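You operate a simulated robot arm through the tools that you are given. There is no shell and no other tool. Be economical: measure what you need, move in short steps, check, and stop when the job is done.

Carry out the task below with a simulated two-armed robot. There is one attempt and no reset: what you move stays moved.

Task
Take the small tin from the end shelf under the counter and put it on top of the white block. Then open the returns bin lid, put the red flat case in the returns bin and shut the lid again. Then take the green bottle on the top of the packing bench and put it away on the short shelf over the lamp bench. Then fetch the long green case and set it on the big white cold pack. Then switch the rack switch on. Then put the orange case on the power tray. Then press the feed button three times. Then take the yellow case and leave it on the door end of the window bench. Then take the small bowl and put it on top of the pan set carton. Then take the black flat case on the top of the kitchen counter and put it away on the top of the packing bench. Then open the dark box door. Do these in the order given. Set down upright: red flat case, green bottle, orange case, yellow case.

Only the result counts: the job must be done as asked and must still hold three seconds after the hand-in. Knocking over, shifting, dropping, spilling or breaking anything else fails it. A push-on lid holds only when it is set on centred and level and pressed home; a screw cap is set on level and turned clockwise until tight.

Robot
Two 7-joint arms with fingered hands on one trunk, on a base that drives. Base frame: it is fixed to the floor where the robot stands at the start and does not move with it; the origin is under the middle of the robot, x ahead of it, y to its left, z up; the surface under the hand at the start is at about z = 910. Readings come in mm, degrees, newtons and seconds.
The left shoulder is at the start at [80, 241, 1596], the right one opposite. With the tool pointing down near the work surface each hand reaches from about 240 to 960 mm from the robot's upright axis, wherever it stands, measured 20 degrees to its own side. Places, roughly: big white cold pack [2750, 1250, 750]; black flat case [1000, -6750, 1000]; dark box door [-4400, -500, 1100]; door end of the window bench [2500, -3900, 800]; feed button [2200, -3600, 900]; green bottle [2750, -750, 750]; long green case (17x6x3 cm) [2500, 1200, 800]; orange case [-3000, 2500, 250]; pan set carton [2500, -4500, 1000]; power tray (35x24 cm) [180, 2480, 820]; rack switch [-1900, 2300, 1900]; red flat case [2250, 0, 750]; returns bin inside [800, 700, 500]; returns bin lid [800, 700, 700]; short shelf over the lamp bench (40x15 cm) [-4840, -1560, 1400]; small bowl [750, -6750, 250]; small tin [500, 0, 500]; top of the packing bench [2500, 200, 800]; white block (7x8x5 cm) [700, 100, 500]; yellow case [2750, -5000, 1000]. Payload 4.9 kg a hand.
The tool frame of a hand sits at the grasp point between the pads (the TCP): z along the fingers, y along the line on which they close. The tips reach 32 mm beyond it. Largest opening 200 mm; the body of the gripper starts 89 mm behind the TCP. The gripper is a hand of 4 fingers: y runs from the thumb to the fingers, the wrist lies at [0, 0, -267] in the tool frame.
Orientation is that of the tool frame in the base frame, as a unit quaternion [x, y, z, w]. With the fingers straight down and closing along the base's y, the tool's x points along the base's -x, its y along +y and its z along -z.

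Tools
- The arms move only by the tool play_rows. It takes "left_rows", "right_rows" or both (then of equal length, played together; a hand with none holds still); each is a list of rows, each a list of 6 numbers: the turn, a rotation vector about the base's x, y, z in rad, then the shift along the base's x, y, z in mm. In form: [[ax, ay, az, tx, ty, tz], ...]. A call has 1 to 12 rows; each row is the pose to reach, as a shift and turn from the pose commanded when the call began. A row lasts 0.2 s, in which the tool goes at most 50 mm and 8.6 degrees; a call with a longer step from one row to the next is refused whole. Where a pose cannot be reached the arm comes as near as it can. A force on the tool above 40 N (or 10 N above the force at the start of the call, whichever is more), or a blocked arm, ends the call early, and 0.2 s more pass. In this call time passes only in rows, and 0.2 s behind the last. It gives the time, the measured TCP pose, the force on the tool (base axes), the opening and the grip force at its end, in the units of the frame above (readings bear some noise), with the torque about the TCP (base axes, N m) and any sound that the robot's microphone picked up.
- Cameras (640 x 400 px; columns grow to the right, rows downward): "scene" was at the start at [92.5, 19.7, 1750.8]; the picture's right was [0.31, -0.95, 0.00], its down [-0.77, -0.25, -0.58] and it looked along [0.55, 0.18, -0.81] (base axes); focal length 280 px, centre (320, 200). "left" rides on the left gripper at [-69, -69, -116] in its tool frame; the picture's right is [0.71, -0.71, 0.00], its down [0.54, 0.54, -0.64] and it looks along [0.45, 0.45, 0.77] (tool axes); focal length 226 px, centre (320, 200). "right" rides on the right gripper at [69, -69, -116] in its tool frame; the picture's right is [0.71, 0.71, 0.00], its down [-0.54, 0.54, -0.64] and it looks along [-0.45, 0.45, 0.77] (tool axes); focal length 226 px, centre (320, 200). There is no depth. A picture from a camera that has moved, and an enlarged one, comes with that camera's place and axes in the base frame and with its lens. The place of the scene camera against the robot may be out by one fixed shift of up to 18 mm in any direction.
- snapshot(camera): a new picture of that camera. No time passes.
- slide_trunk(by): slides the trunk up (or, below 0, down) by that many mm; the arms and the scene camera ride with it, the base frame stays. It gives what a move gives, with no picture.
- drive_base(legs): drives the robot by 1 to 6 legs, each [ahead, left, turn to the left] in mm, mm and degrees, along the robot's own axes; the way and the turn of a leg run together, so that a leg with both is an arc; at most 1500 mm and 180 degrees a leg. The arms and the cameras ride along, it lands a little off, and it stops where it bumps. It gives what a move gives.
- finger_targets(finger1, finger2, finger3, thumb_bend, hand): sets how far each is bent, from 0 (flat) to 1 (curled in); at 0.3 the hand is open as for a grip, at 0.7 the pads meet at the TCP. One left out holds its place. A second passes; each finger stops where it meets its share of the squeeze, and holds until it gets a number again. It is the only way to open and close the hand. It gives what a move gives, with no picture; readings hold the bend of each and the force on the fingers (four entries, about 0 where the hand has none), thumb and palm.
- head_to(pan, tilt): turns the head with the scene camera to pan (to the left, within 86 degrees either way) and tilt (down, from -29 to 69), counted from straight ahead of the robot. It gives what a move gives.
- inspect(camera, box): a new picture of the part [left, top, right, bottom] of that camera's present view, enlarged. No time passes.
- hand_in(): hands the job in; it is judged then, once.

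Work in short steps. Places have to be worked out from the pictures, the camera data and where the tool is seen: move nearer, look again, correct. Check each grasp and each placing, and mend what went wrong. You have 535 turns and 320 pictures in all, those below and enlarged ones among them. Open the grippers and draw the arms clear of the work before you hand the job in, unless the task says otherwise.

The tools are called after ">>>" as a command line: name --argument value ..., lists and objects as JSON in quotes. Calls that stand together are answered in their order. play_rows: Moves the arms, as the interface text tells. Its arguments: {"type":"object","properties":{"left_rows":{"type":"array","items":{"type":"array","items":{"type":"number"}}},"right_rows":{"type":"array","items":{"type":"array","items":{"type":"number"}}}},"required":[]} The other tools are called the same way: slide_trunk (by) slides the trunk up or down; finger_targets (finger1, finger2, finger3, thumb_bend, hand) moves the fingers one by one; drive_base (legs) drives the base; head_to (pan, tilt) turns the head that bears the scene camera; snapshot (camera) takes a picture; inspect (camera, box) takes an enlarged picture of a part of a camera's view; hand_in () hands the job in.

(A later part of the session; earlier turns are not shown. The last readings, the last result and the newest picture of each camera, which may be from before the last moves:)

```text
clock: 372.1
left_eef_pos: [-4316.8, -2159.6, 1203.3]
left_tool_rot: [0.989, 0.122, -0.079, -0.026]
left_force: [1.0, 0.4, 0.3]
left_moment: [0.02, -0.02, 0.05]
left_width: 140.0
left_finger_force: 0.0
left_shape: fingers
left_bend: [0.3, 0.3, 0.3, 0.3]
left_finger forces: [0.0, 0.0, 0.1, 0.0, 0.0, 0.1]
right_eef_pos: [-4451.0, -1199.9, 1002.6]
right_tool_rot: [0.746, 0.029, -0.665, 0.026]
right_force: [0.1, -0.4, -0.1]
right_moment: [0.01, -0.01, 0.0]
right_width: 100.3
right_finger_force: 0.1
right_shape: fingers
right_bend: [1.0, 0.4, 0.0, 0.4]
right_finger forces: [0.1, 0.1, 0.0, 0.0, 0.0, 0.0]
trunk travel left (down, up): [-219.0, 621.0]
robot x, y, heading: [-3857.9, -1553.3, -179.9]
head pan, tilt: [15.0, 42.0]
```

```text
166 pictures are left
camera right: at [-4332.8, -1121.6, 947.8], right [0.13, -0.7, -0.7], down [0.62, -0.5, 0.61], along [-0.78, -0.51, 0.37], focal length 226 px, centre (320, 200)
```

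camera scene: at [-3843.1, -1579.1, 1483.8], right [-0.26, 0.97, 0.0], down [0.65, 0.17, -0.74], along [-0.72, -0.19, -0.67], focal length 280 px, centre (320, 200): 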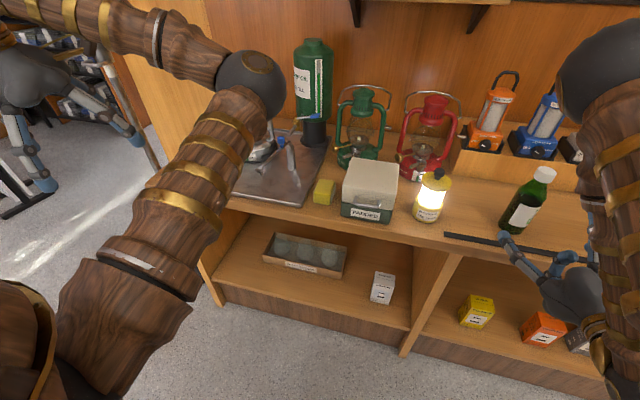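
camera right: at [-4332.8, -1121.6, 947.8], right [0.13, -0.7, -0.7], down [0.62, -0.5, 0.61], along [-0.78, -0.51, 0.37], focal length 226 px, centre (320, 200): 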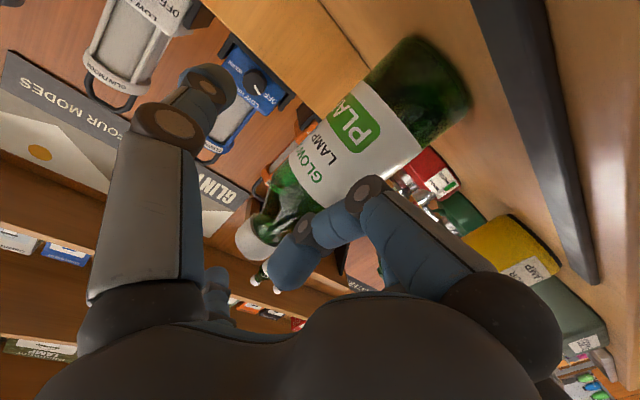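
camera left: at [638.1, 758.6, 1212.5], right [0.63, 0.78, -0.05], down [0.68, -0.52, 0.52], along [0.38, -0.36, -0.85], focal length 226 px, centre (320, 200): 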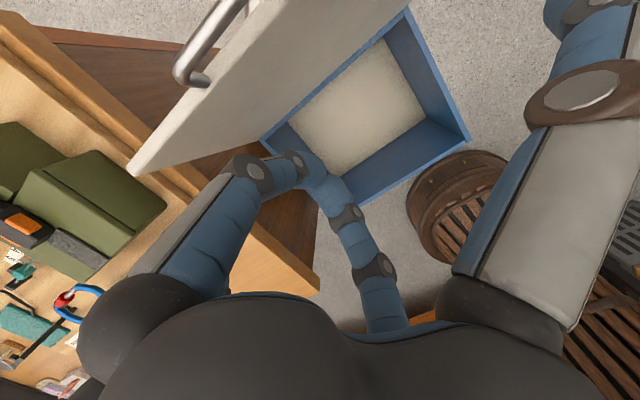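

The bottle is between thumb and finger2. I close those two and lift with the trunk.

>>> finger_targets --hand "right" --finger2 0.8 --thumb_bend 0.8

>>> slide_trunk --by 30

>>> snapshot --camera "right"

>>> snapshot --camera "scene"

```text
clock: 373.1
left_eef_pos: [-4316.5, -2159.2, 1204.6]
left_tool_rot: [0.989, 0.122, -0.077, -0.026]
left_force: [0.3, -0.7, -0.3]
left_moment: [0.0, -0.02, 0.01]
left_width: 139.9
left_finger_force: 0.1
left_shape: fingers
left_bend: [0.3, 0.3, 0.3, 0.3]
left_finger forces: [0.1, 0.0, 0.0, 0.0, 0.0, 0.0]
right_eef_pos: [-4451.1, -1201.2, 1001.7]
right_tool_rot: [0.746, 0.029, -0.665, 0.026]
right_force: [-0.4, 1.1, -0.3]
right_moment: [0.01, -0.02, -0.01]
right_width: 54.7
right_finger_force: 18.7
right_shape: fingers
right_bend: [1.0, 0.52, 0.0, 0.73]
right_finger forces: [0.0, 18.8, 0.1, 0.1, 19.1, 0.0]
trunk travel left (down, up): [-219.0, 621.0]
robot x, y, heading: [-3859.5, -1553.1, -179.6]
head pan, tilt: [15.0, 42.0]
```

```text
clock: 373.8
left_eef_pos: [-4318.3, -2158.6, 1232.7]
left_tool_rot: [0.989, 0.122, -0.078, -0.025]
left_force: [-0.3, -0.3, -0.6]
left_moment: [0.02, -0.05, -0.01]
left_width: 140.2
left_finger_force: 0.1
left_shape: fingers
left_bend: [0.3, 0.3, 0.3, 0.3]
left_finger forces: [0.1, 0.1, 0.0, 0.0, 0.0, 0.0]
right_eef_pos: [-4452.9, -1201.1, 1031.6]
right_tool_rot: [0.746, 0.029, -0.665, 0.026]
right_force: [-0.3, -0.6, -2.8]
right_moment: [0.07, -0.02, -0.01]
right_width: 54.7
right_finger_force: 18.8
right_shape: fingers
right_bend: [1.0, 0.52, 0.0, 0.73]
right_finger forces: [0.0, 18.9, 0.1, 0.1, 18.8, 0.0]
trunk travel left (down, up): [-249.0, 591.0]
robot x, y, heading: [-3863.6, -1556.5, -179.7]
head pan, tilt: [15.0, 42.0]
```

```text
165 pictures are left
camera right: at [-4333.9, -1121.6, 976.9], right [0.13, -0.7, -0.7], down [0.62, -0.5, 0.61], along [-0.78, -0.51, 0.36], focal length 226 px, centre (320, 200)
```

right: 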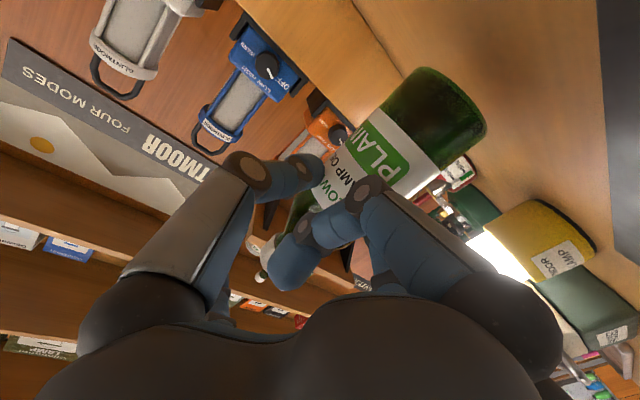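

```text
164 pictures are left
camera scene: at [-3978.8, -1579.5, 1513.6], right [-0.26, 0.96, 0.0], down [0.65, 0.18, -0.74], along [-0.72, -0.19, -0.67], focal length 280 px, centre (320, 200)
```

scene: 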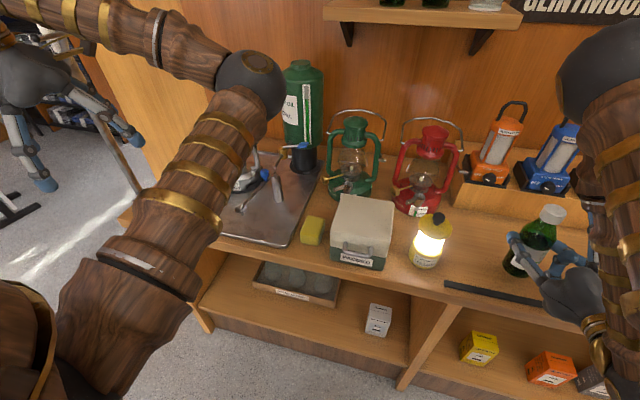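

The bottle is held upright in a level grip. I back out, tuck the left hand lower and closer, raise the trunk to shelf height and strafe to y≈−1715.

>>> drive_base --legs '[[-260, 0, 0]]'

>>> play_rows --left_rows '[[0, 0, 0, 20, 5, -40], [0, 0, 0, 40, 10, -80], [0, 0, 0, 60, 15, -120], [0, 0, 0, 80, 20, -160], [0, 0, 0, 100, 25, -200], [0, 0, 0, 110, 30, -245]]'

>>> slide_trunk --by 400

>>> slide_trunk --by 90

>>> drive_base --legs '[[0, 505, 0]]'

>>> play_rows --right_rows '[[0, 0, 0, -40, 0, 0], [0, 0, 0, -80, 0, 0], [0, 0, 0, -120, 0, 0], [0, 0, 0, -160, 0, 0]]'

>>> head_to --pan -5 --tilt 22

>>> snapshot --camera "scene"

>>> snapshot --camera "right"

```text
clock: 375.7
left_eef_pos: [-4055.8, -2158.5, 1233.9]
left_tool_rot: [0.989, 0.122, -0.079, -0.026]
left_force: [0.5, -0.1, 0.3]
left_moment: [-0.02, -0.02, -0.01]
left_width: 140.0
left_finger_force: 0.0
left_shape: fingers
left_bend: [0.3, 0.3, 0.3, 0.3]
left_finger forces: [0.0, 0.1, 0.2, 0.1, 0.1, 0.0]
right_eef_pos: [-4191.3, -1199.7, 1032.0]
right_tool_rot: [0.745, 0.029, -0.665, 0.026]
right_force: [-0.5, 0.4, -2.3]
right_moment: [0.11, -0.1, -0.01]
right_width: 54.7
right_finger_force: 18.7
right_shape: fingers
right_bend: [1.0, 0.52, 0.0, 0.73]
right_finger forces: [0.0, 19.0, 0.0, 0.1, 18.7, 0.0]
trunk travel left (down, up): [-249.0, 591.0]
robot x, y, heading: [-3599.6, -1550.8, -179.8]
head pan, tilt: [15.0, 42.0]
```

```text
clock: 377.1
left_eef_pos: [-3946.1, -2127.8, 988.8]
left_tool_rot: [0.989, 0.123, -0.078, -0.027]
left_force: [-0.1, 0.4, -0.1]
left_moment: [0.0, -0.01, 0.0]
left_width: 140.0
left_finger_force: 0.1
left_shape: fingers
left_bend: [0.3, 0.3, 0.3, 0.3]
left_finger forces: [0.0, 0.0, 0.0, 0.1, 0.0, 0.1]
right_eef_pos: [-4191.3, -1200.6, 1031.3]
right_tool_rot: [0.746, 0.029, -0.665, 0.026]
right_force: [-0.7, -0.6, -2.1]
right_moment: [0.1, -0.07, 0.0]
right_width: 54.6
right_finger_force: 19.0
right_shape: fingers
right_bend: [1.0, 0.52, 0.0, 0.73]
right_finger forces: [0.1, 19.0, 0.1, 0.0, 18.8, 0.0]
trunk travel left (down, up): [-249.0, 591.0]
robot x, y, heading: [-3601.1, -1553.9, -179.7]
head pan, tilt: [15.0, 42.0]
```

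```text
clock: 380.9
left_eef_pos: [-3946.4, -2128.8, 1388.5]
left_tool_rot: [0.989, 0.123, -0.078, -0.026]
left_force: [0.3, 0.4, -0.1]
left_moment: [-0.01, 0.03, -0.02]
left_width: 140.3
left_finger_force: 0.1
left_shape: fingers
left_bend: [0.3, 0.3, 0.3, 0.3]
left_finger forces: [0.0, 0.1, 0.0, 0.0, 0.0, 0.0]
right_eef_pos: [-4190.6, -1200.2, 1431.7]
right_tool_rot: [0.746, 0.028, -0.665, 0.025]
right_force: [1.0, 0.0, -1.8]
right_moment: [0.08, -0.07, 0.0]
right_width: 54.8
right_finger_force: 19.2
right_shape: fingers
right_bend: [1.0, 0.52, 0.0, 0.73]
right_finger forces: [0.0, 18.9, 0.0, 0.1, 18.8, 0.0]
trunk travel left (down, up): [-649.0, 191.0]
robot x, y, heading: [-3600.1, -1552.5, -179.6]
head pan, tilt: [15.0, 42.0]
```

```text
clock: 382.2
left_eef_pos: [-3946.2, -2130.0, 1478.3]
left_tool_rot: [0.989, 0.122, -0.079, -0.026]
left_force: [0.9, 0.5, 0.8]
left_moment: [-0.02, -0.03, 0.01]
left_width: 140.1
left_finger_force: 0.2
left_shape: fingers
left_bend: [0.3, 0.3, 0.3, 0.3]
left_finger forces: [0.1, 0.1, 0.0, 0.0, 0.1, 0.1]
right_eef_pos: [-4190.2, -1199.4, 1522.9]
right_tool_rot: [0.745, 0.028, -0.666, 0.025]
right_force: [-0.3, 0.1, -2.7]
right_moment: [0.05, -0.07, 0.01]
right_width: 54.6
right_finger_force: 19.2
right_shape: fingers
right_bend: [1.0, 0.52, 0.0, 0.73]
right_finger forces: [0.0, 19.0, 0.0, 0.1, 18.8, 0.0]
trunk travel left (down, up): [-739.0, 101.0]
robot x, y, heading: [-3598.2, -1553.6, -179.7]
head pan, tilt: [15.0, 42.0]
```

```text
clock: 385.1
left_eef_pos: [-3943.4, -2632.4, 1480.6]
left_tool_rot: [0.989, 0.123, -0.078, -0.026]
left_force: [-0.1, -0.4, -0.2]
left_moment: [-0.03, 0.0, -0.03]
left_width: 140.3
left_finger_force: 0.0
left_shape: fingers
left_bend: [0.3, 0.3, 0.3, 0.3]
left_finger forces: [0.0, 0.0, 0.1, 0.0, 0.0, 0.0]
right_eef_pos: [-4189.6, -1701.9, 1521.0]
right_tool_rot: [0.746, 0.029, -0.665, 0.027]
right_force: [-0.3, 0.2, -2.4]
right_moment: [0.06, -0.07, 0.01]
right_width: 54.9
right_finger_force: 18.9
right_shape: fingers
right_bend: [1.0, 0.52, 0.0, 0.73]
right_finger forces: [0.1, 19.0, 0.1, 0.0, 18.7, 0.0]
trunk travel left (down, up): [-739.0, 101.0]
robot x, y, heading: [-3597.3, -2056.4, -179.6]
head pan, tilt: [15.0, 42.0]
```

```text
clock: 386.1
left_eef_pos: [-3944.1, -2635.9, 1478.5]
left_tool_rot: [0.989, 0.123, -0.078, -0.027]
left_force: [-0.4, -0.2, -0.1]
left_moment: [0.02, 0.01, 0.0]
left_width: 140.1
left_finger_force: 0.0
left_shape: fingers
left_bend: [0.3, 0.3, 0.3, 0.3]
left_finger forces: [0.1, 0.1, 0.0, 0.0, 0.0, 0.1]
right_eef_pos: [-4347.4, -1693.0, 1529.4]
right_tool_rot: [0.748, 0.033, -0.662, 0.03]
right_force: [0.5, -0.1, -1.7]
right_moment: [0.03, -0.06, -0.02]
right_width: 54.7
right_finger_force: 19.4
right_shape: fingers
right_bend: [1.0, 0.52, 0.0, 0.73]
right_finger forces: [0.1, 19.1, 0.1, 0.0, 18.9, 0.1]
right hand out of reach, approached as far as the arm can: row 1, 2, 3, 4
trunk travel left (down, up): [-739.0, 101.0]
robot x, y, heading: [-3597.7, -2058.4, -179.9]
head pan, tilt: [15.0, 42.0]
```

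```text
clock: 387.0
left_eef_pos: [-3943.3, -2635.9, 1478.4]
left_tool_rot: [0.989, 0.122, -0.078, -0.025]
left_force: [-0.3, -0.2, 0.7]
left_moment: [0.02, -0.03, 0.0]
left_width: 140.1
left_finger_force: 0.0
left_shape: fingers
left_bend: [0.3, 0.3, 0.3, 0.3]
left_finger forces: [0.0, 0.0, 0.1, 0.1, 0.0, 0.1]
right_eef_pos: [-4347.4, -1691.7, 1531.0]
right_tool_rot: [0.748, 0.034, -0.662, 0.031]
right_force: [0.6, -0.7, -2.5]
right_moment: [0.1, -0.08, -0.01]
right_width: 55.0
right_finger_force: 18.3
right_shape: fingers
right_bend: [1.0, 0.52, 0.0, 0.73]
right_finger forces: [0.0, 19.0, 0.1, 0.1, 18.8, 0.1]
trunk travel left (down, up): [-739.0, 101.0]
robot x, y, heading: [-3599.8, -2059.3, -179.6]
head pan, tilt: [-5.0, 22.0]
```

```text
163 pictures are left
camera scene: at [-3727.0, -2055.2, 2034.7], right [0.08, 1.0, 0.0], down [0.37, -0.03, -0.93], along [-0.92, 0.07, -0.38], focal length 280 px, centre (320, 200)
```

scene: 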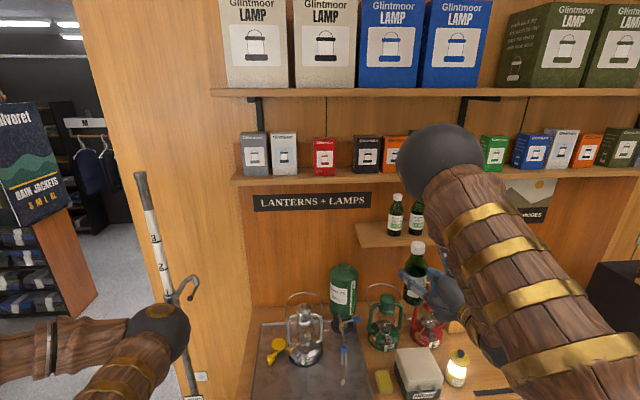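

```text
162 pictures are left
camera right: at [-4229.0, -1612.0, 1476.8], right [0.15, -0.7, -0.7], down [0.62, -0.49, 0.62], along [-0.77, -0.53, 0.36], focal length 226 px, centre (320, 200)
```

right: 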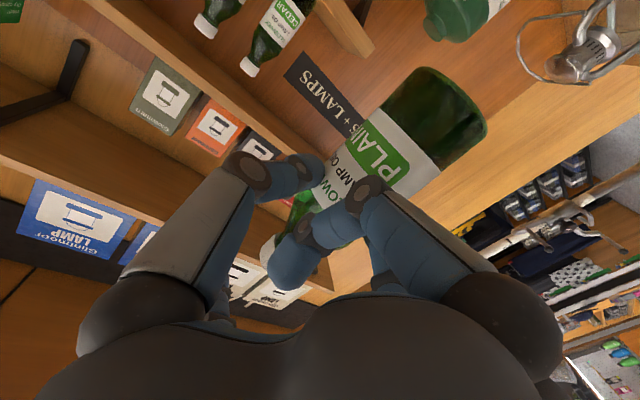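

The right arm now reaches 748 mm ahead. The neighbouring bottle is at about (−4826, −1633), shelf top ≈1400, so I aim for (−4838, −1733). I tuck the left hand away from the measuring pole and drive forward 400 mm.

>>> play_rows --left_rows '[[0, 0, 0, 15, 35, -20], [0, 0, 0, 30, 70, -40], [0, 0, 0, 45, 105, -60], [0, 0, 0, 50, 140, -80]]'

>>> drive_base --legs '[[380, 12, 0]]'

>>> snapshot --camera "scene"

>>> snapshot --camera "right"

```text
clock: 388.0
left_eef_pos: [-3926.5, -2534.3, 1390.0]
left_tool_rot: [0.989, 0.123, -0.077, -0.027]
left_force: [0.9, -0.5, 0.3]
left_moment: [-0.02, -0.04, 0.03]
left_width: 140.1
left_finger_force: 0.1
left_shape: fingers
left_bend: [0.3, 0.3, 0.3, 0.3]
left_finger forces: [0.1, 0.1, 0.0, 0.0, 0.1, 0.0]
left hand out of reach, approached as far as the arm can: row 3, 4
right_eef_pos: [-4346.3, -1692.0, 1531.9]
right_tool_rot: [0.748, 0.034, -0.662, 0.031]
right_force: [-0.2, -0.2, -2.3]
right_moment: [0.08, -0.04, -0.01]
right_width: 54.8
right_finger_force: 18.6
right_shape: fingers
right_bend: [1.0, 0.52, 0.0, 0.73]
right_finger forces: [0.0, 19.0, 0.1, 0.1, 18.8, 0.0]
trunk travel left (down, up): [-739.0, 101.0]
robot x, y, heading: [-3591.6, -2056.1, -179.7]
head pan, tilt: [-5.0, 22.0]
```

```text
clock: 390.4
left_eef_pos: [-4306.7, -2547.5, 1390.7]
left_tool_rot: [0.989, 0.121, -0.078, -0.028]
left_force: [-0.4, 1.1, 0.0]
left_moment: [0.0, 0.04, 0.01]
left_width: 140.0
left_finger_force: 0.0
left_shape: fingers
left_bend: [0.3, 0.3, 0.3, 0.3]
left_finger forces: [0.0, 0.0, 0.0, 0.0, 0.1, 0.0]
right_eef_pos: [-4724.0, -1703.6, 1533.3]
right_tool_rot: [0.747, 0.032, -0.663, 0.03]
right_force: [1.1, -0.2, -2.2]
right_moment: [0.08, -0.09, 0.01]
right_width: 54.9
right_finger_force: 19.3
right_shape: fingers
right_bend: [1.0, 0.52, 0.0, 0.73]
right_finger forces: [0.1, 18.9, 0.0, 0.0, 19.0, 0.0]
trunk travel left (down, up): [-739.0, 101.0]
robot x, y, heading: [-3980.7, -2075.7, -179.6]
head pan, tilt: [-5.0, 22.0]
```

```text
161 pictures are left
camera scene: at [-4103.7, -2067.5, 2035.2], right [0.08, 1.0, 0.0], down [0.37, -0.03, -0.93], along [-0.92, 0.08, -0.37], focal length 280 px, centre (320, 200)
```

scene: 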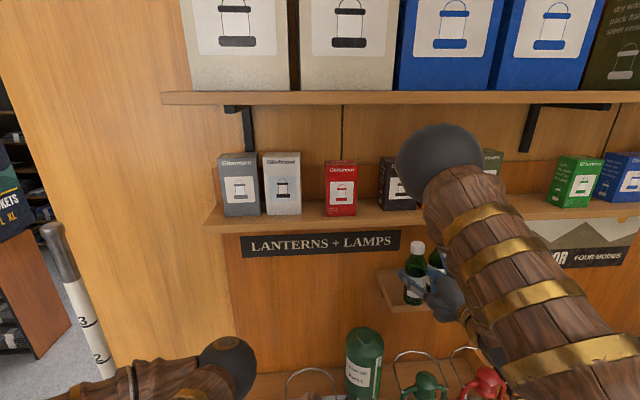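

```text
160 pictures are left
camera right: at [-4606.6, -1623.6, 1478.6], right [0.15, -0.7, -0.7], down [0.62, -0.49, 0.61], along [-0.77, -0.52, 0.36], focal length 226 px, centre (320, 200)
```

right: 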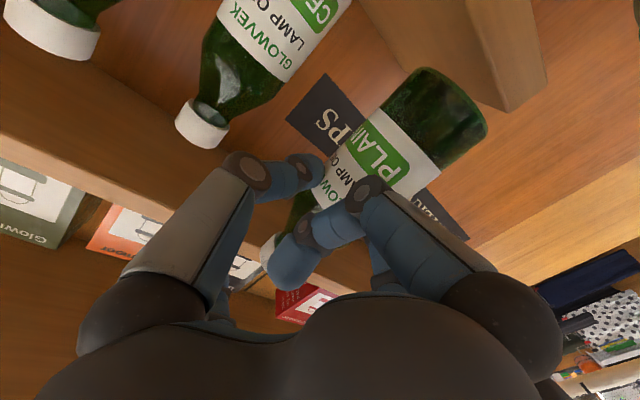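

The shelf's front-left corner reads (−4775, −1785, 1394); the bottle is at (−4751, −1731) with its bottom near 1443. I lower 25 mm, drive 87 mm forward, and check.

>>> slide_trunk --by -25

>>> drive_base --legs '[[85, 0, 0]]'

>>> snapshot --camera "right"

>>> inspect --camera "scene" --box '[340, 180, 520, 320]'

```text
clock: 391.1
left_eef_pos: [-4309.1, -2547.8, 1365.3]
left_tool_rot: [0.989, 0.121, -0.077, -0.026]
left_force: [0.7, -0.4, -0.5]
left_moment: [0.02, 0.03, -0.02]
left_width: 140.2
left_finger_force: 0.0
left_shape: fingers
left_bend: [0.3, 0.3, 0.3, 0.3]
left_finger forces: [0.0, 0.0, 0.0, 0.0, 0.1, 0.1]
right_eef_pos: [-4727.5, -1703.4, 1507.1]
right_tool_rot: [0.748, 0.033, -0.662, 0.03]
right_force: [0.1, 0.4, -2.8]
right_moment: [0.07, -0.08, -0.01]
right_width: 54.5
right_finger_force: 18.8
right_shape: fingers
right_bend: [1.0, 0.52, 0.0, 0.73]
right_finger forces: [0.0, 19.0, 0.1, 0.0, 18.9, 0.0]
trunk travel left (down, up): [-714.0, 126.0]
robot x, y, heading: [-3977.3, -2073.4, -179.8]
head pan, tilt: [-5.0, 22.0]
```

```text
clock: 392.2
left_eef_pos: [-4380.7, -2546.2, 1368.4]
left_tool_rot: [0.989, 0.122, -0.081, -0.027]
left_force: [1.0, -0.4, 0.9]
left_moment: [0.02, 0.13, -0.01]
left_width: 140.2
left_finger_force: 0.0
left_shape: fingers
left_bend: [0.3, 0.3, 0.3, 0.3]
left_finger forces: [0.0, 0.1, 0.0, 0.0, 0.0, 0.0]
right_eef_pos: [-4796.8, -1704.3, 1513.0]
right_tool_rot: [0.746, 0.033, -0.665, 0.03]
right_force: [1.5, -0.5, -2.4]
right_moment: [0.07, -0.07, -0.02]
right_width: 54.3
right_finger_force: 19.7
right_shape: fingers
right_bend: [1.0, 0.52, 0.02, 0.73]
right_finger forces: [0.0, 19.5, 0.1, 0.0, 19.3, 0.0]
trunk travel left (down, up): [-714.0, 126.0]
robot x, y, heading: [-4059.2, -2070.2, -179.7]
head pan, tilt: [-5.0, 22.0]
```

```text
159 pictures are left
camera right: at [-4679.6, -1624.0, 1457.2], right [0.14, -0.7, -0.7], down [0.62, -0.49, 0.61], along [-0.77, -0.52, 0.36], focal length 226 px, centre (320, 200)
```

right: 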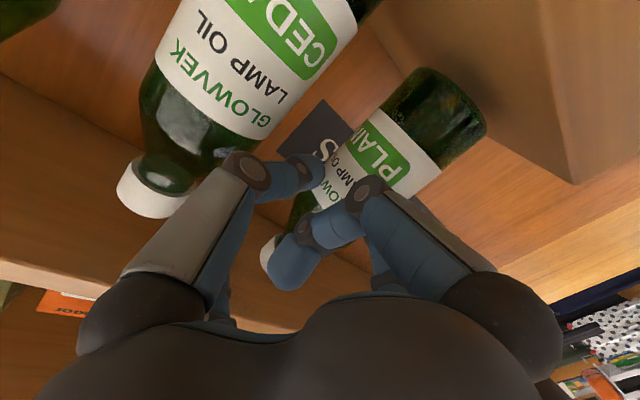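

```text
2.86 times, centred on (430, 250) of scene
camera zoom: at [-4173.9, -2068.0, 2010.9], right [0.08, 1.0, 0.0], down [0.36, -0.03, -0.93], along [-0.93, 0.08, -0.37], focal length 801 px, centre (6, 57)
```

zoom: 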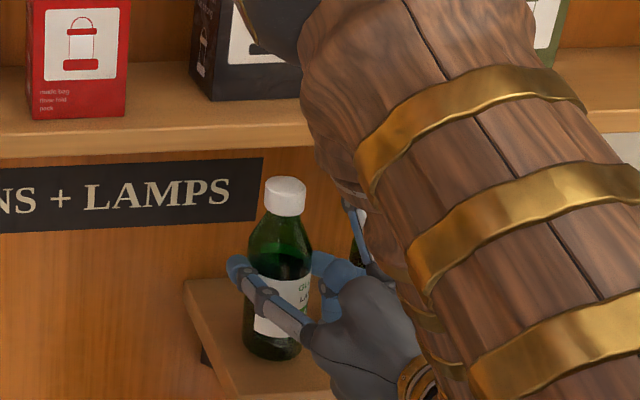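

The bottle is over the shelf's free end, clear of its neighbour. I lower in small steps until contact.

>>> slide_trunk --by -18

>>> slide_trunk --by -5

>>> inspect --camera "scene" --box '[340, 180, 520, 320]'

```text
clock: 392.8
left_eef_pos: [-4384.4, -2547.3, 1348.6]
left_tool_rot: [0.989, 0.122, -0.079, -0.028]
left_force: [1.3, 0.7, 0.3]
left_moment: [0.0, 0.05, 0.01]
left_width: 140.1
left_finger_force: 0.0
left_shape: fingers
left_bend: [0.3, 0.3, 0.3, 0.3]
left_finger forces: [0.0, 0.0, 0.1, 0.1, 0.0, 0.0]
right_eef_pos: [-4803.0, -1704.6, 1491.9]
right_tool_rot: [0.746, 0.033, -0.664, 0.03]
right_force: [-3.2, 2.4, 17.8]
right_moment: [-0.35, 0.43, -0.07]
right_width: 53.7
right_finger_force: 17.8
right_shape: fingers
right_bend: [1.0, 0.52, 0.01, 0.73]
right_finger forces: [0.1, 17.3, 0.0, 0.0, 18.3, 0.1]
trunk travel left (down, up): [-696.0, 144.0]
robot x, y, heading: [-4062.4, -2075.3, -179.6]
head pan, tilt: [-5.0, 22.0]
```

```text
clock: 393.4
left_eef_pos: [-4391.5, -2548.7, 1342.6]
left_tool_rot: [0.989, 0.123, -0.077, -0.027]
left_force: [0.9, 0.3, 0.4]
left_moment: [0.01, 0.03, 0.03]
left_width: 140.2
left_finger_force: 0.1
left_shape: fingers
left_bend: [0.3, 0.3, 0.3, 0.3]
left_finger forces: [0.0, 0.1, 0.1, 0.0, 0.1, 0.0]
right_eef_pos: [-4808.4, -1705.5, 1482.8]
right_tool_rot: [0.749, 0.033, -0.661, 0.029]
right_force: [-3.4, 1.4, 16.7]
right_moment: [-0.41, 0.37, -0.11]
right_width: 53.3
right_finger_force: 18.8
right_shape: fingers
right_bend: [1.0, 0.52, 0.01, 0.74]
right_finger forces: [0.1, 17.9, 0.0, 0.1, 18.4, 0.0]
trunk travel left (down, up): [-691.0, 149.0]
robot x, y, heading: [-4061.3, -2072.2, -179.8]
head pan, tilt: [-5.0, 22.0]
```

```text
2.86 times, centred on (430, 250) of scene
camera zoom: at [-4188.6, -2070.5, 1987.0], right [0.08, 1.0, 0.0], down [0.37, -0.03, -0.93], along [-0.92, 0.08, -0.37], focal length 801 px, centre (6, 57)
```

zoom: 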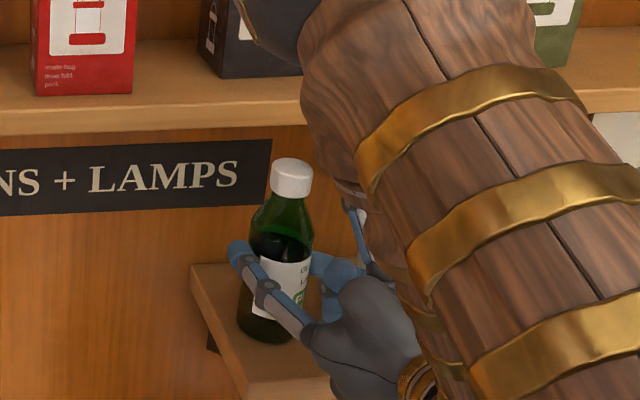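

Contact made. I relieve 5 mm of pressure, then release – finger2 (free side) first, the thumb only slightly because of the neighbour.

>>> slide_trunk --by 4

>>> finger_targets --hand "right" --finger2 0.46 --thumb_bend 0.69

>>> inspect --camera "scene" --box '[340, 180, 520, 320]'

>>> snapshot --camera "right"

```text
clock: 393.9
left_eef_pos: [-4393.0, -2547.5, 1345.2]
left_tool_rot: [0.989, 0.122, -0.076, -0.027]
left_force: [0.1, 0.3, 0.5]
left_moment: [0.01, -0.03, -0.03]
left_width: 140.2
left_finger_force: 0.2
left_shape: fingers
left_bend: [0.3, 0.3, 0.3, 0.3]
left_finger forces: [0.0, 0.1, 0.0, 0.0, 0.0, 0.0]
right_eef_pos: [-4809.9, -1705.6, 1484.3]
right_tool_rot: [0.75, 0.033, -0.66, 0.03]
right_force: [-0.7, -0.1, 4.2]
right_moment: [-0.34, 0.05, -0.01]
right_width: 53.1
right_finger_force: 18.7
right_shape: fingers
right_bend: [1.0, 0.52, 0.01, 0.74]
right_finger forces: [0.0, 19.3, 0.0, 0.0, 18.6, 0.1]
trunk travel left (down, up): [-695.0, 145.0]
robot x, y, heading: [-4062.1, -2073.5, -179.9]
head pan, tilt: [-5.0, 22.0]
```

```text
clock: 394.9
left_eef_pos: [-4391.4, -2547.5, 1346.5]
left_tool_rot: [0.989, 0.121, -0.077, -0.027]
left_force: [0.0, 0.6, -0.2]
left_moment: [0.01, 0.01, -0.02]
left_width: 140.0
left_finger_force: 0.0
left_shape: fingers
left_bend: [0.3, 0.3, 0.3, 0.3]
left_finger forces: [0.0, 0.1, 0.1, 0.0, 0.0, 0.0]
right_eef_pos: [-4809.8, -1703.9, 1485.9]
right_tool_rot: [0.749, 0.033, -0.661, 0.03]
right_force: [0.0, -0.2, 0.4]
right_moment: [-0.01, -0.01, 0.0]
right_width: 57.5
right_finger_force: 0.2
right_shape: fingers
right_bend: [1.0, 0.46, 0.01, 0.69]
right_finger forces: [0.0, 0.0, 0.0, 0.1, 0.5, 0.0]
trunk travel left (down, up): [-695.0, 145.0]
robot x, y, heading: [-4061.0, -2071.3, -179.9]
head pan, tilt: [-5.0, 22.0]
```

```text
2.86 times, centred on (430, 250) of scene
camera zoom: at [-4190.7, -2067.6, 1990.9], right [0.08, 1.0, 0.0], down [0.37, -0.03, -0.93], along [-0.92, 0.08, -0.37], focal length 801 px, centre (6, 57)
```

zoom: 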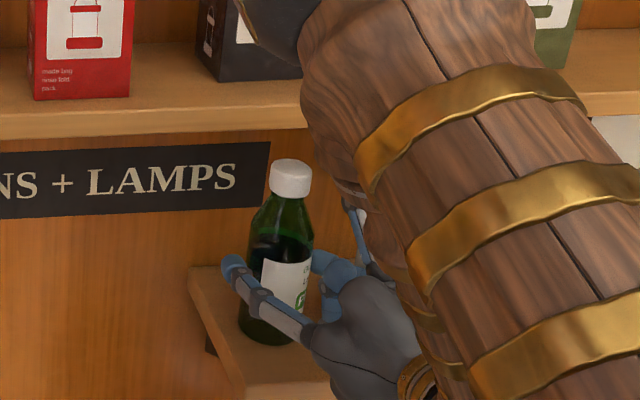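

```text
155 pictures are left
camera right: at [-4691.6, -1623.7, 1432.5], right [0.15, -0.7, -0.7], down [0.62, -0.49, 0.62], along [-0.77, -0.52, 0.36], focal length 226 px, centre (320, 200)
```

right: 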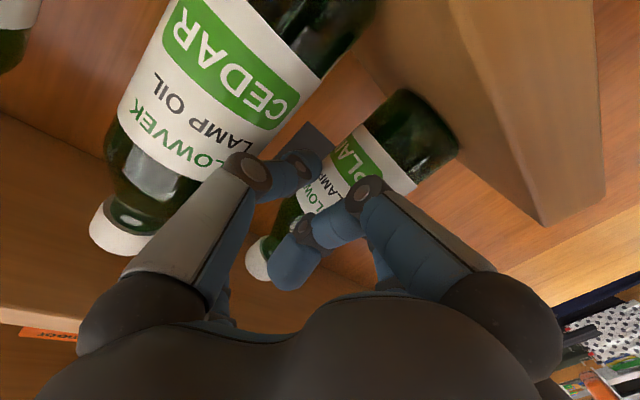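

The bottle stands free. I open finger2 further and back straight out.

>>> finger_targets --hand "right" --finger2 0.3 --thumb_bend 0.67

>>> drive_base --legs '[[-60, 0, 0], [-250, 0, 0]]'

>>> inspect --camera "scene" --box '[330, 150, 520, 300]'

```text
clock: 395.9
left_eef_pos: [-4391.9, -2547.2, 1346.0]
left_tool_rot: [0.989, 0.122, -0.077, -0.027]
left_force: [-0.6, -0.5, 0.1]
left_moment: [-0.01, 0.03, 0.0]
left_width: 140.1
left_finger_force: 0.1
left_shape: fingers
left_bend: [0.3, 0.3, 0.3, 0.3]
left_finger forces: [0.1, 0.0, 0.0, 0.0, 0.0, 0.0]
right_eef_pos: [-4810.1, -1704.5, 1487.2]
right_tool_rot: [0.749, 0.033, -0.661, 0.03]
right_force: [-0.6, -0.3, -0.8]
right_moment: [0.01, 0.0, -0.01]
right_width: 59.9
right_finger_force: 0.2
right_shape: fingers
right_bend: [1.0, 0.3, 0.01, 0.67]
right_finger forces: [0.0, 0.0, 0.0, 0.1, 0.0, 0.0]
trunk travel left (down, up): [-695.0, 145.0]
robot x, y, heading: [-4058.2, -2071.8, -179.9]
head pan, tilt: [-5.0, 22.0]
```

```text
clock: 398.3
left_eef_pos: [-4089.2, -2546.8, 1344.4]
left_tool_rot: [0.989, 0.122, -0.075, -0.026]
left_force: [-1.1, -0.4, -0.1]
left_moment: [-0.03, -0.07, -0.01]
left_width: 140.0
left_finger_force: 0.0
left_shape: fingers
left_bend: [0.3, 0.3, 0.3, 0.3]
left_finger forces: [0.0, 0.1, 0.0, 0.0, 0.0, 0.0]
right_eef_pos: [-4507.8, -1704.5, 1482.8]
right_tool_rot: [0.751, 0.033, -0.659, 0.03]
right_force: [-0.2, -0.5, -0.2]
right_moment: [0.02, 0.06, 0.0]
right_width: 59.5
right_finger_force: 0.1
right_shape: fingers
right_bend: [1.0, 0.3, 0.01, 0.67]
right_finger forces: [0.1, 0.0, 0.0, 0.1, 0.1, 0.0]
trunk travel left (down, up): [-695.0, 145.0]
robot x, y, heading: [-3748.9, -2071.1, -179.6]
head pan, tilt: [-5.0, 22.0]
```

```text
2.67 times, centred on (425, 225) of scene
camera zoom: at [-3891.4, -2067.4, 1990.0], right [0.08, 1.0, 0.0], down [0.38, -0.03, -0.93], along [-0.92, 0.08, -0.38], focal length 748 px, centre (40, 133)
```

zoom: 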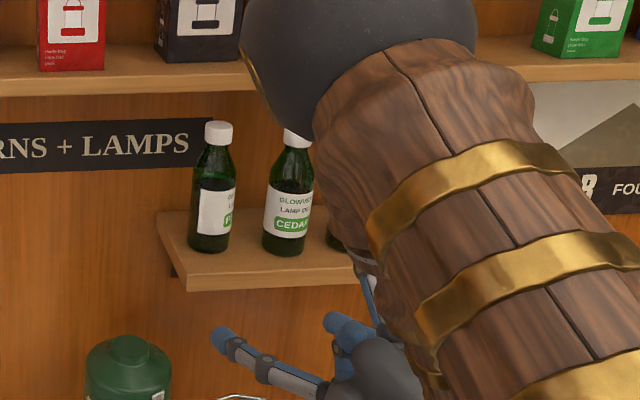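

Task 3 is done: the bottle stands on the short shelf. I restore the right hand to tool-down and drive back the same way (reverse along the lane) to the packing bench.

>>> play_rows --right_rows '[[0, -0.1, 0, 35, 15, 0], [0, -0.22, 0, 70, 30, 0], [0, -0.34, 0, 105, 45, 0], [0, -0.46, 0, 140, 60, 0], [0, -0.58, 0, 175, 75, -5], [0, -0.7, 0, 210, 90, -10], [0, -0.82, 0, 240, 100, -15], [0, -0.94, 0, 270, 110, -20], [0, -1.06, 0, 295, 120, -25], [0, -1.18, 0, 315, 130, -30], [0, -1.3, 0, 330, 135, -35], [0, -1.4, 0, 340, 140, -40]]'

>>> finger_targets --hand "right" --finger1 0.3 --finger2 0.3 --finger3 0.3 --thumb_bend 0.3

>>> drive_base --legs '[[130, 0, 0], [0, -1500, 0], [0, -1480, 0], [0, -480, 0]]'

>>> drive_base --legs '[[-1500, 0, 0], [-1500, 0, 0], [-1500, 0, 0], [-750, 0, 0]]'

```text
clock: 400.9
left_eef_pos: [-4081.4, -2546.8, 1345.3]
left_tool_rot: [0.989, 0.122, -0.077, -0.028]
left_force: [-0.7, -0.4, 0.1]
left_moment: [0.05, 0.01, 0.03]
left_width: 140.2
left_finger_force: 0.0
left_shape: fingers
left_bend: [0.3, 0.3, 0.3, 0.3]
left_finger forces: [0.0, 0.0, 0.0, 0.0, 0.0, 0.0]
right_eef_pos: [-4160.4, -1564.7, 1448.1]
right_tool_rot: [0.999, 0.006, -0.023, 0.044]
right_force: [0.0, 0.6, -0.5]
right_moment: [-0.03, -0.02, -0.02]
right_width: 59.8
right_finger_force: 0.0
right_shape: fingers
right_bend: [1.0, 0.3, 0.01, 0.67]
right_finger forces: [0.0, 0.1, 0.0, 0.0, 0.1, 0.1]
trunk travel left (down, up): [-695.0, 145.0]
robot x, y, heading: [-3750.3, -2071.4, -179.6]
head pan, tilt: [-5.0, 22.0]
```

```text
clock: 401.9
left_eef_pos: [-4081.7, -2546.7, 1345.9]
left_tool_rot: [0.989, 0.122, -0.078, -0.027]
left_force: [0.3, 0.4, -0.2]
left_moment: [-0.01, -0.02, -0.01]
left_width: 139.9
left_finger_force: 0.1
left_shape: fingers
left_bend: [0.3, 0.3, 0.3, 0.3]
left_finger forces: [0.0, 0.1, 0.1, 0.1, 0.1, 0.0]
right_eef_pos: [-4160.2, -1563.3, 1447.0]
right_tool_rot: [0.999, 0.005, -0.023, 0.044]
right_force: [-0.5, 0.9, 0.9]
right_moment: [0.0, -0.02, -0.03]
right_width: 140.0
right_finger_force: 0.1
right_shape: fingers
right_bend: [0.3, 0.3, 0.3, 0.3]
right_finger forces: [0.0, 0.1, 0.0, 0.0, 0.1, 0.0]
trunk travel left (down, up): [-695.0, 145.0]
robot x, y, heading: [-3752.7, -2070.1, -179.5]
head pan, tilt: [-5.0, 22.0]
```

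```text
clock: 419.6
left_eef_pos: [-4205.2, 913.9, 1344.6]
left_tool_rot: [0.99, 0.119, -0.077, -0.028]
left_force: [0.1, -0.2, 0.6]
left_moment: [0.05, 0.0, -0.01]
left_width: 140.2
left_finger_force: 0.0
left_shape: fingers
left_bend: [0.3, 0.3, 0.3, 0.3]
left_finger forces: [0.0, 0.0, 0.0, 0.0, 0.0, 0.0]
right_eef_pos: [-4279.0, 1895.6, 1448.5]
right_tool_rot: [0.999, 0.002, -0.023, 0.043]
right_force: [-0.2, 0.9, -0.2]
right_moment: [0.05, -0.01, 0.0]
right_width: 139.6
right_finger_force: 0.1
right_shape: fingers
right_bend: [0.3, 0.3, 0.3, 0.3]
right_finger forces: [0.0, 0.0, 0.1, 0.0, 0.0, 0.0]
trunk travel left (down, up): [-695.0, 145.0]
robot x, y, heading: [-3873.4, 1390.6, 180.0]
head pan, tilt: [-5.0, 22.0]
```

```text
clock: 444.8
left_eef_pos: [1049.9, 896.9, 1344.8]
left_tool_rot: [0.989, 0.124, -0.076, -0.027]
left_force: [-0.3, 0.7, -0.4]
left_moment: [0.01, -0.02, -0.02]
left_width: 140.0
left_finger_force: 0.2
left_shape: fingers
left_bend: [0.3, 0.3, 0.3, 0.3]
left_finger forces: [0.0, 0.0, 0.0, 0.0, 0.0, 0.1]
right_eef_pos: [968.5, 1878.2, 1445.8]
right_tool_rot: [0.999, 0.008, -0.023, 0.044]
right_force: [0.1, 0.0, -1.3]
right_moment: [-0.01, -0.04, 0.03]
right_width: 139.8
right_finger_force: 0.0
right_shape: fingers
right_bend: [0.3, 0.3, 0.3, 0.3]
right_finger forces: [0.0, 0.0, 0.1, 0.0, 0.0, 0.0]
trunk travel left (down, up): [-695.0, 145.0]
robot x, y, heading: [1384.2, 1372.3, -179.4]
head pan, tilt: [-5.0, 22.0]
```

I turn to face the bench, lower the trunk to working height, and look at the green case and the cold pack.

>>> drive_base --legs '[[0, 0, 179.4], [400, 0, 0]]'

>>> slide_trunk --by -230

>>> play_rows --right_rows '[[-0.04, 0.02, 0, 40, 20, -20], [-0.088, 0.046, 0, 80, 40, -40], [-0.088, 0.046, 0, 120, 60, -60], [-0.088, 0.046, 0, 160, 80, -80], [-0.088, 0.046, 0, 200, 100, -90], [-0.088, 0.046, 0, 240, 120, -100]]'

>>> snapshot --camera "right"

```text
clock: 454.6
left_eef_pos: [2104.2, 1856.2, 1347.2]
left_tool_rot: [-0.128, 0.988, -0.026, 0.079]
left_force: [-0.4, 0.5, 0.5]
left_moment: [-0.01, -0.02, 0.03]
left_width: 140.1
left_finger_force: 0.0
left_shape: fingers
left_bend: [0.3, 0.3, 0.3, 0.3]
left_finger forces: [0.1, 0.0, 0.1, 0.0, 0.0, 0.1]
right_eef_pos: [2194.1, 875.3, 1447.7]
right_tool_rot: [-0.012, 0.999, 0.044, 0.025]
right_force: [0.2, -0.2, 0.9]
right_moment: [0.04, -0.03, 0.05]
right_width: 139.8
right_finger_force: 0.0
right_shape: fingers
right_bend: [0.3, 0.3, 0.3, 0.3]
right_finger forces: [0.0, 0.0, 0.0, 0.0, 0.0, 0.0]
trunk travel left (down, up): [-695.0, 145.0]
robot x, y, heading: [1784.7, 1381.2, 0.9]
head pan, tilt: [-5.0, 22.0]
```

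```text
clock: 457.1
left_eef_pos: [2108.2, 1856.7, 1115.9]
left_tool_rot: [-0.128, 0.988, -0.027, 0.077]
left_force: [0.4, 0.3, -0.2]
left_moment: [-0.01, 0.02, 0.01]
left_width: 140.2
left_finger_force: 0.1
left_shape: fingers
left_bend: [0.3, 0.3, 0.3, 0.3]
left_finger forces: [0.0, 0.0, 0.0, 0.0, 0.0, 0.1]
right_eef_pos: [2197.1, 875.1, 1216.0]
right_tool_rot: [-0.012, 0.999, 0.045, 0.023]
right_force: [0.7, -0.3, 0.3]
right_moment: [0.0, -0.02, 0.02]
right_width: 139.6
right_finger_force: 0.1
right_shape: fingers
right_bend: [0.3, 0.3, 0.3, 0.3]
right_finger forces: [0.1, 0.0, 0.1, 0.1, 0.1, 0.0]
trunk travel left (down, up): [-465.0, 375.0]
robot x, y, heading: [1782.8, 1376.0, 0.8]
head pan, tilt: [-5.0, 22.0]
```

```text
clock: 458.5
left_eef_pos: [2107.2, 1856.1, 1116.7]
left_tool_rot: [-0.127, 0.989, -0.027, 0.077]
left_force: [0.1, -0.3, -0.1]
left_moment: [-0.03, 0.02, 0.0]
left_width: 139.9
left_finger_force: 0.1
left_shape: fingers
left_bend: [0.3, 0.3, 0.3, 0.3]
left_finger forces: [0.1, 0.0, 0.1, 0.0, 0.0, 0.1]
right_eef_pos: [2439.8, 995.1, 1116.8]
right_tool_rot: [-0.011, 1.0, 0.001, 0.0]
right_force: [0.1, 0.2, -0.5]
right_moment: [0.02, 0.03, 0.01]
right_width: 140.1
right_finger_force: 0.0
right_shape: fingers
right_bend: [0.3, 0.3, 0.3, 0.3]
right_finger forces: [0.0, 0.1, 0.0, 0.0, 0.1, 0.1]
trunk travel left (down, up): [-465.0, 375.0]
robot x, y, heading: [1782.0, 1380.1, 0.9]
head pan, tilt: [-5.0, 22.0]
```

```text
153 pictures are left
camera right: at [2372.9, 924.8, 1232.4], right [-0.72, 0.69, 0.0], down [0.53, 0.55, 0.64], along [0.44, 0.47, -0.77], focal length 226 px, centre (320, 200)
```

right: 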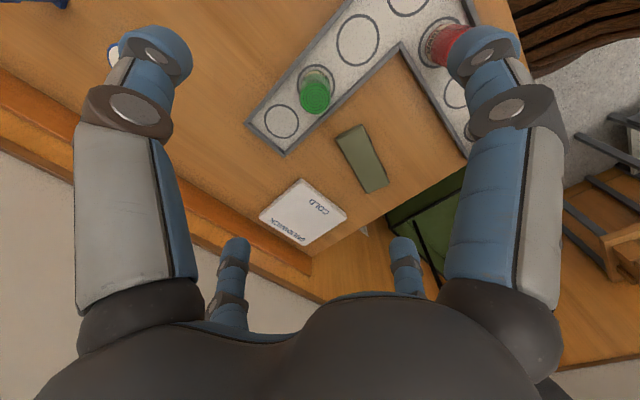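

The long green case is centred at (2471, 1165), turned −13.6°; the cold pack is centred at (2667, 1178). I drive 85 mm closer and position the hand over the case with matching yaw.

>>> drive_base --legs '[[85, 0, -0.9]]'

>>> finger_targets --hand "right" --finger1 0.48 --finger2 0.2 --finger3 0.48 --thumb_bend 0.2

>>> play_rows --right_rows '[[0, 0, -0.06, -15, 40, -20], [0, 0, -0.12, -25, 80, -40], [0, 0, -0.18, -35, 120, -60], [0, 0, -0.237, -45, 155, -90], [0, 0, -0.237, -52, 172, -130], [0, 0, -0.237, -52, 172, -170]]'

>>> snapshot --camera "right"

```text
clock: 459.5
left_eef_pos: [2193.0, 1851.9, 1117.8]
left_tool_rot: [-0.119, 0.989, -0.028, 0.079]
left_force: [0.5, -0.4, -0.1]
left_moment: [-0.02, -0.04, 0.01]
left_width: 140.2
left_finger_force: 0.0
left_shape: fingers
left_bend: [0.3, 0.3, 0.3, 0.3]
left_finger forces: [0.1, 0.0, 0.0, 0.0, 0.1, 0.1]
right_eef_pos: [2510.3, 984.6, 1119.5]
right_tool_rot: [-0.004, 1.0, 0.001, 0.001]
right_force: [-0.4, 0.3, 0.2]
right_moment: [0.0, -0.06, 0.0]
right_width: 139.9
right_finger_force: 0.0
right_shape: fingers
right_bend: [0.3, 0.3, 0.3, 0.3]
right_finger forces: [0.0, 0.0, 0.0, 0.0, 0.0, 0.0]
trunk travel left (down, up): [-465.0, 375.0]
robot x, y, heading: [1865.5, 1379.5, -0.0]
head pan, tilt: [-5.0, 22.0]
```

```text
clock: 460.5
left_eef_pos: [2197.8, 1851.6, 1115.9]
left_tool_rot: [-0.119, 0.99, -0.027, 0.077]
left_force: [0.4, -0.5, 0.4]
left_moment: [-0.02, -0.01, -0.03]
left_width: 140.1
left_finger_force: 0.1
left_shape: fingers
left_bend: [0.3, 0.3, 0.3, 0.3]
left_finger forces: [0.0, 0.0, 0.1, 0.0, 0.0, 0.1]
right_eef_pos: [2513.7, 984.0, 1118.1]
right_tool_rot: [-0.002, 1.0, 0.001, -0.001]
right_force: [-0.4, 0.0, 0.1]
right_moment: [0.03, -0.02, 0.01]
right_width: 127.1
right_finger_force: 0.1
right_shape: fingers
right_bend: [0.48, 0.2, 0.48, 0.2]
right_finger forces: [0.1, 0.1, 0.0, 0.0, 0.0, 0.1]
trunk travel left (down, up): [-465.0, 375.0]
robot x, y, heading: [1861.8, 1375.2, 0.0]
head pan, tilt: [-5.0, 22.0]
```

```text
clock: 461.9
left_eef_pos: [2198.1, 1851.1, 1116.5]
left_tool_rot: [-0.12, 0.989, -0.027, 0.077]
left_force: [0.4, -0.9, -0.7]
left_moment: [0.01, -0.01, -0.05]
left_width: 139.9
left_finger_force: 0.1
left_shape: fingers
left_bend: [0.3, 0.3, 0.3, 0.3]
left_finger forces: [0.1, 0.0, 0.0, 0.0, 0.0, 0.0]
right_eef_pos: [2463.9, 1155.3, 946.5]
right_tool_rot: [0.116, 0.993, 0.001, -0.001]
right_force: [-0.4, 0.3, -0.1]
right_moment: [0.04, -0.03, 0.02]
right_width: 127.2
right_finger_force: 0.0
right_shape: fingers
right_bend: [0.48, 0.2, 0.48, 0.2]
right_finger forces: [0.1, 0.0, 0.0, 0.1, 0.0, 0.0]
trunk travel left (down, up): [-465.0, 375.0]
robot x, y, heading: [1868.6, 1374.1, 0.2]
head pan, tilt: [-5.0, 22.0]
```

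```text
152 pictures are left
camera right: at [2381.2, 1104.0, 1062.3], right [-0.52, 0.85, 0.0], down [0.65, 0.4, 0.64], along [0.55, 0.34, -0.77], focal length 226 px, centre (320, 200)
```

right: 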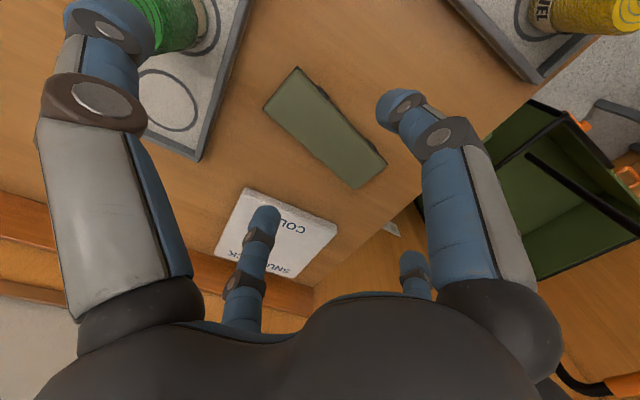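

Alignment is good (8 mm off in y). The thumb would come near a green bottle in the tray, so I curl it away, then lower to z≈836.

>>> finger_targets --hand "right" --finger2 0.25 --thumb_bend 1.0

>>> play_rows --right_rows '[[0, 0, 0, 2, 8, -40], [0, 0, 0, 2, 8, -80], [0, 0, 0, 2, 8, -108]]'

>>> snapshot --camera "right"

```text
clock: 462.9
left_eef_pos: [2198.3, 1851.3, 1116.2]
left_tool_rot: [-0.12, 0.989, -0.028, 0.077]
left_force: [-0.2, -0.3, -0.5]
left_moment: [0.01, -0.01, 0.01]
left_width: 140.0
left_finger_force: 0.0
left_shape: fingers
left_bend: [0.3, 0.3, 0.3, 0.3]
left_finger forces: [0.0, 0.0, 0.0, 0.0, 0.0, 0.0]
right_eef_pos: [2462.1, 1156.0, 947.4]
right_tool_rot: [0.116, 0.993, 0.002, 0.001]
right_force: [0.1, 0.2, -0.2]
right_moment: [0.0, -0.02, 0.0]
right_width: 84.7
right_finger_force: 0.0
right_shape: fingers
right_bend: [0.48, 0.25, 0.48, 1.0]
right_finger forces: [0.1, 0.1, 0.0, 0.0, 0.0, 0.0]
trunk travel left (down, up): [-465.0, 375.0]
robot x, y, heading: [1859.9, 1379.7, -0.1]
head pan, tilt: [-5.0, 22.0]
```

```text
clock: 463.7
left_eef_pos: [2194.4, 1852.8, 1114.0]
left_tool_rot: [-0.122, 0.99, -0.026, 0.073]
left_force: [-0.2, 0.6, 0.5]
left_moment: [0.03, 0.01, 0.01]
left_width: 140.1
left_finger_force: 0.1
left_shape: fingers
left_bend: [0.3, 0.3, 0.3, 0.3]
left_finger forces: [0.0, 0.0, 0.0, 0.1, 0.0, 0.1]
right_eef_pos: [2469.5, 1169.8, 843.3]
right_tool_rot: [0.116, 0.993, 0.006, 0.002]
right_force: [0.0, 0.5, 0.2]
right_moment: [0.03, 0.01, 0.03]
right_width: 84.5
right_finger_force: 0.2
right_shape: fingers
right_bend: [0.48, 0.25, 0.48, 1.0]
right_finger forces: [0.0, 0.0, 0.1, 0.1, 0.0, 0.0]
trunk travel left (down, up): [-465.0, 375.0]
robot x, y, heading: [1867.6, 1379.7, -0.1]
head pan, tilt: [-5.0, 22.0]
```

```text
151 pictures are left
camera right: at [2386.7, 1116.8, 959.0], right [-0.52, 0.85, 0.0], down [0.65, 0.4, 0.65], along [0.55, 0.35, -0.76], focal length 226 px, centre (320, 200)
```

right: 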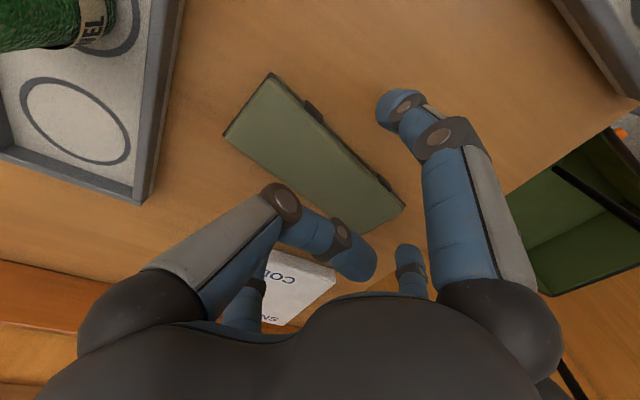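

The case lies lower than assumed. I go down another 22 mm and check for contact.

>>> play_rows --right_rows '[[0, 0, 0, 0, 0, -12], [0, 0, 0, 0, 0, -22]]'

>>> snapshot --camera "right"

```text
clock: 464.3
left_eef_pos: [2193.8, 1852.7, 1114.2]
left_tool_rot: [-0.12, 0.99, -0.024, 0.07]
left_force: [-0.2, 0.4, 0.2]
left_moment: [0.0, 0.0, 0.03]
left_width: 140.1
left_finger_force: 0.1
left_shape: fingers
left_bend: [0.3, 0.3, 0.3, 0.3]
left_finger forces: [0.0, 0.0, 0.0, 0.0, 0.0, 0.1]
right_eef_pos: [2470.7, 1169.9, 824.5]
right_tool_rot: [0.118, 0.993, 0.007, 0.004]
right_force: [1.0, 0.0, -0.9]
right_moment: [0.0, -0.02, -0.02]
right_width: 84.7
right_finger_force: 0.0
right_shape: fingers
right_bend: [0.48, 0.25, 0.48, 1.0]
right_finger forces: [0.1, 0.0, 0.1, 0.0, 0.0, 0.0]
trunk travel left (down, up): [-465.0, 375.0]
robot x, y, heading: [1866.3, 1378.9, -0.1]
head pan, tilt: [-5.0, 22.0]
```

```text
150 pictures are left
camera right: at [2388.5, 1117.7, 938.2], right [-0.52, 0.85, 0.01], down [0.65, 0.39, 0.66], along [0.56, 0.35, -0.75], focal length 226 px, centre (320, 200)
```

right: 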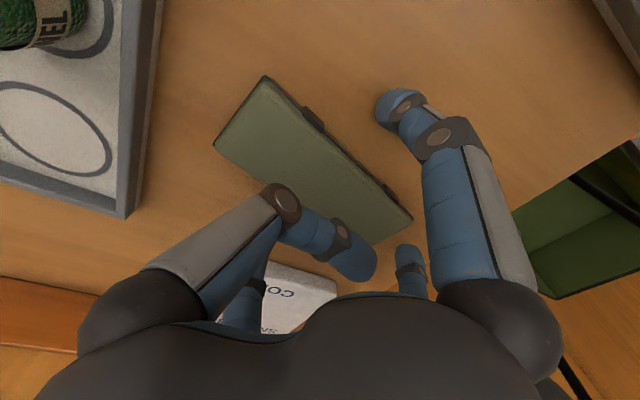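

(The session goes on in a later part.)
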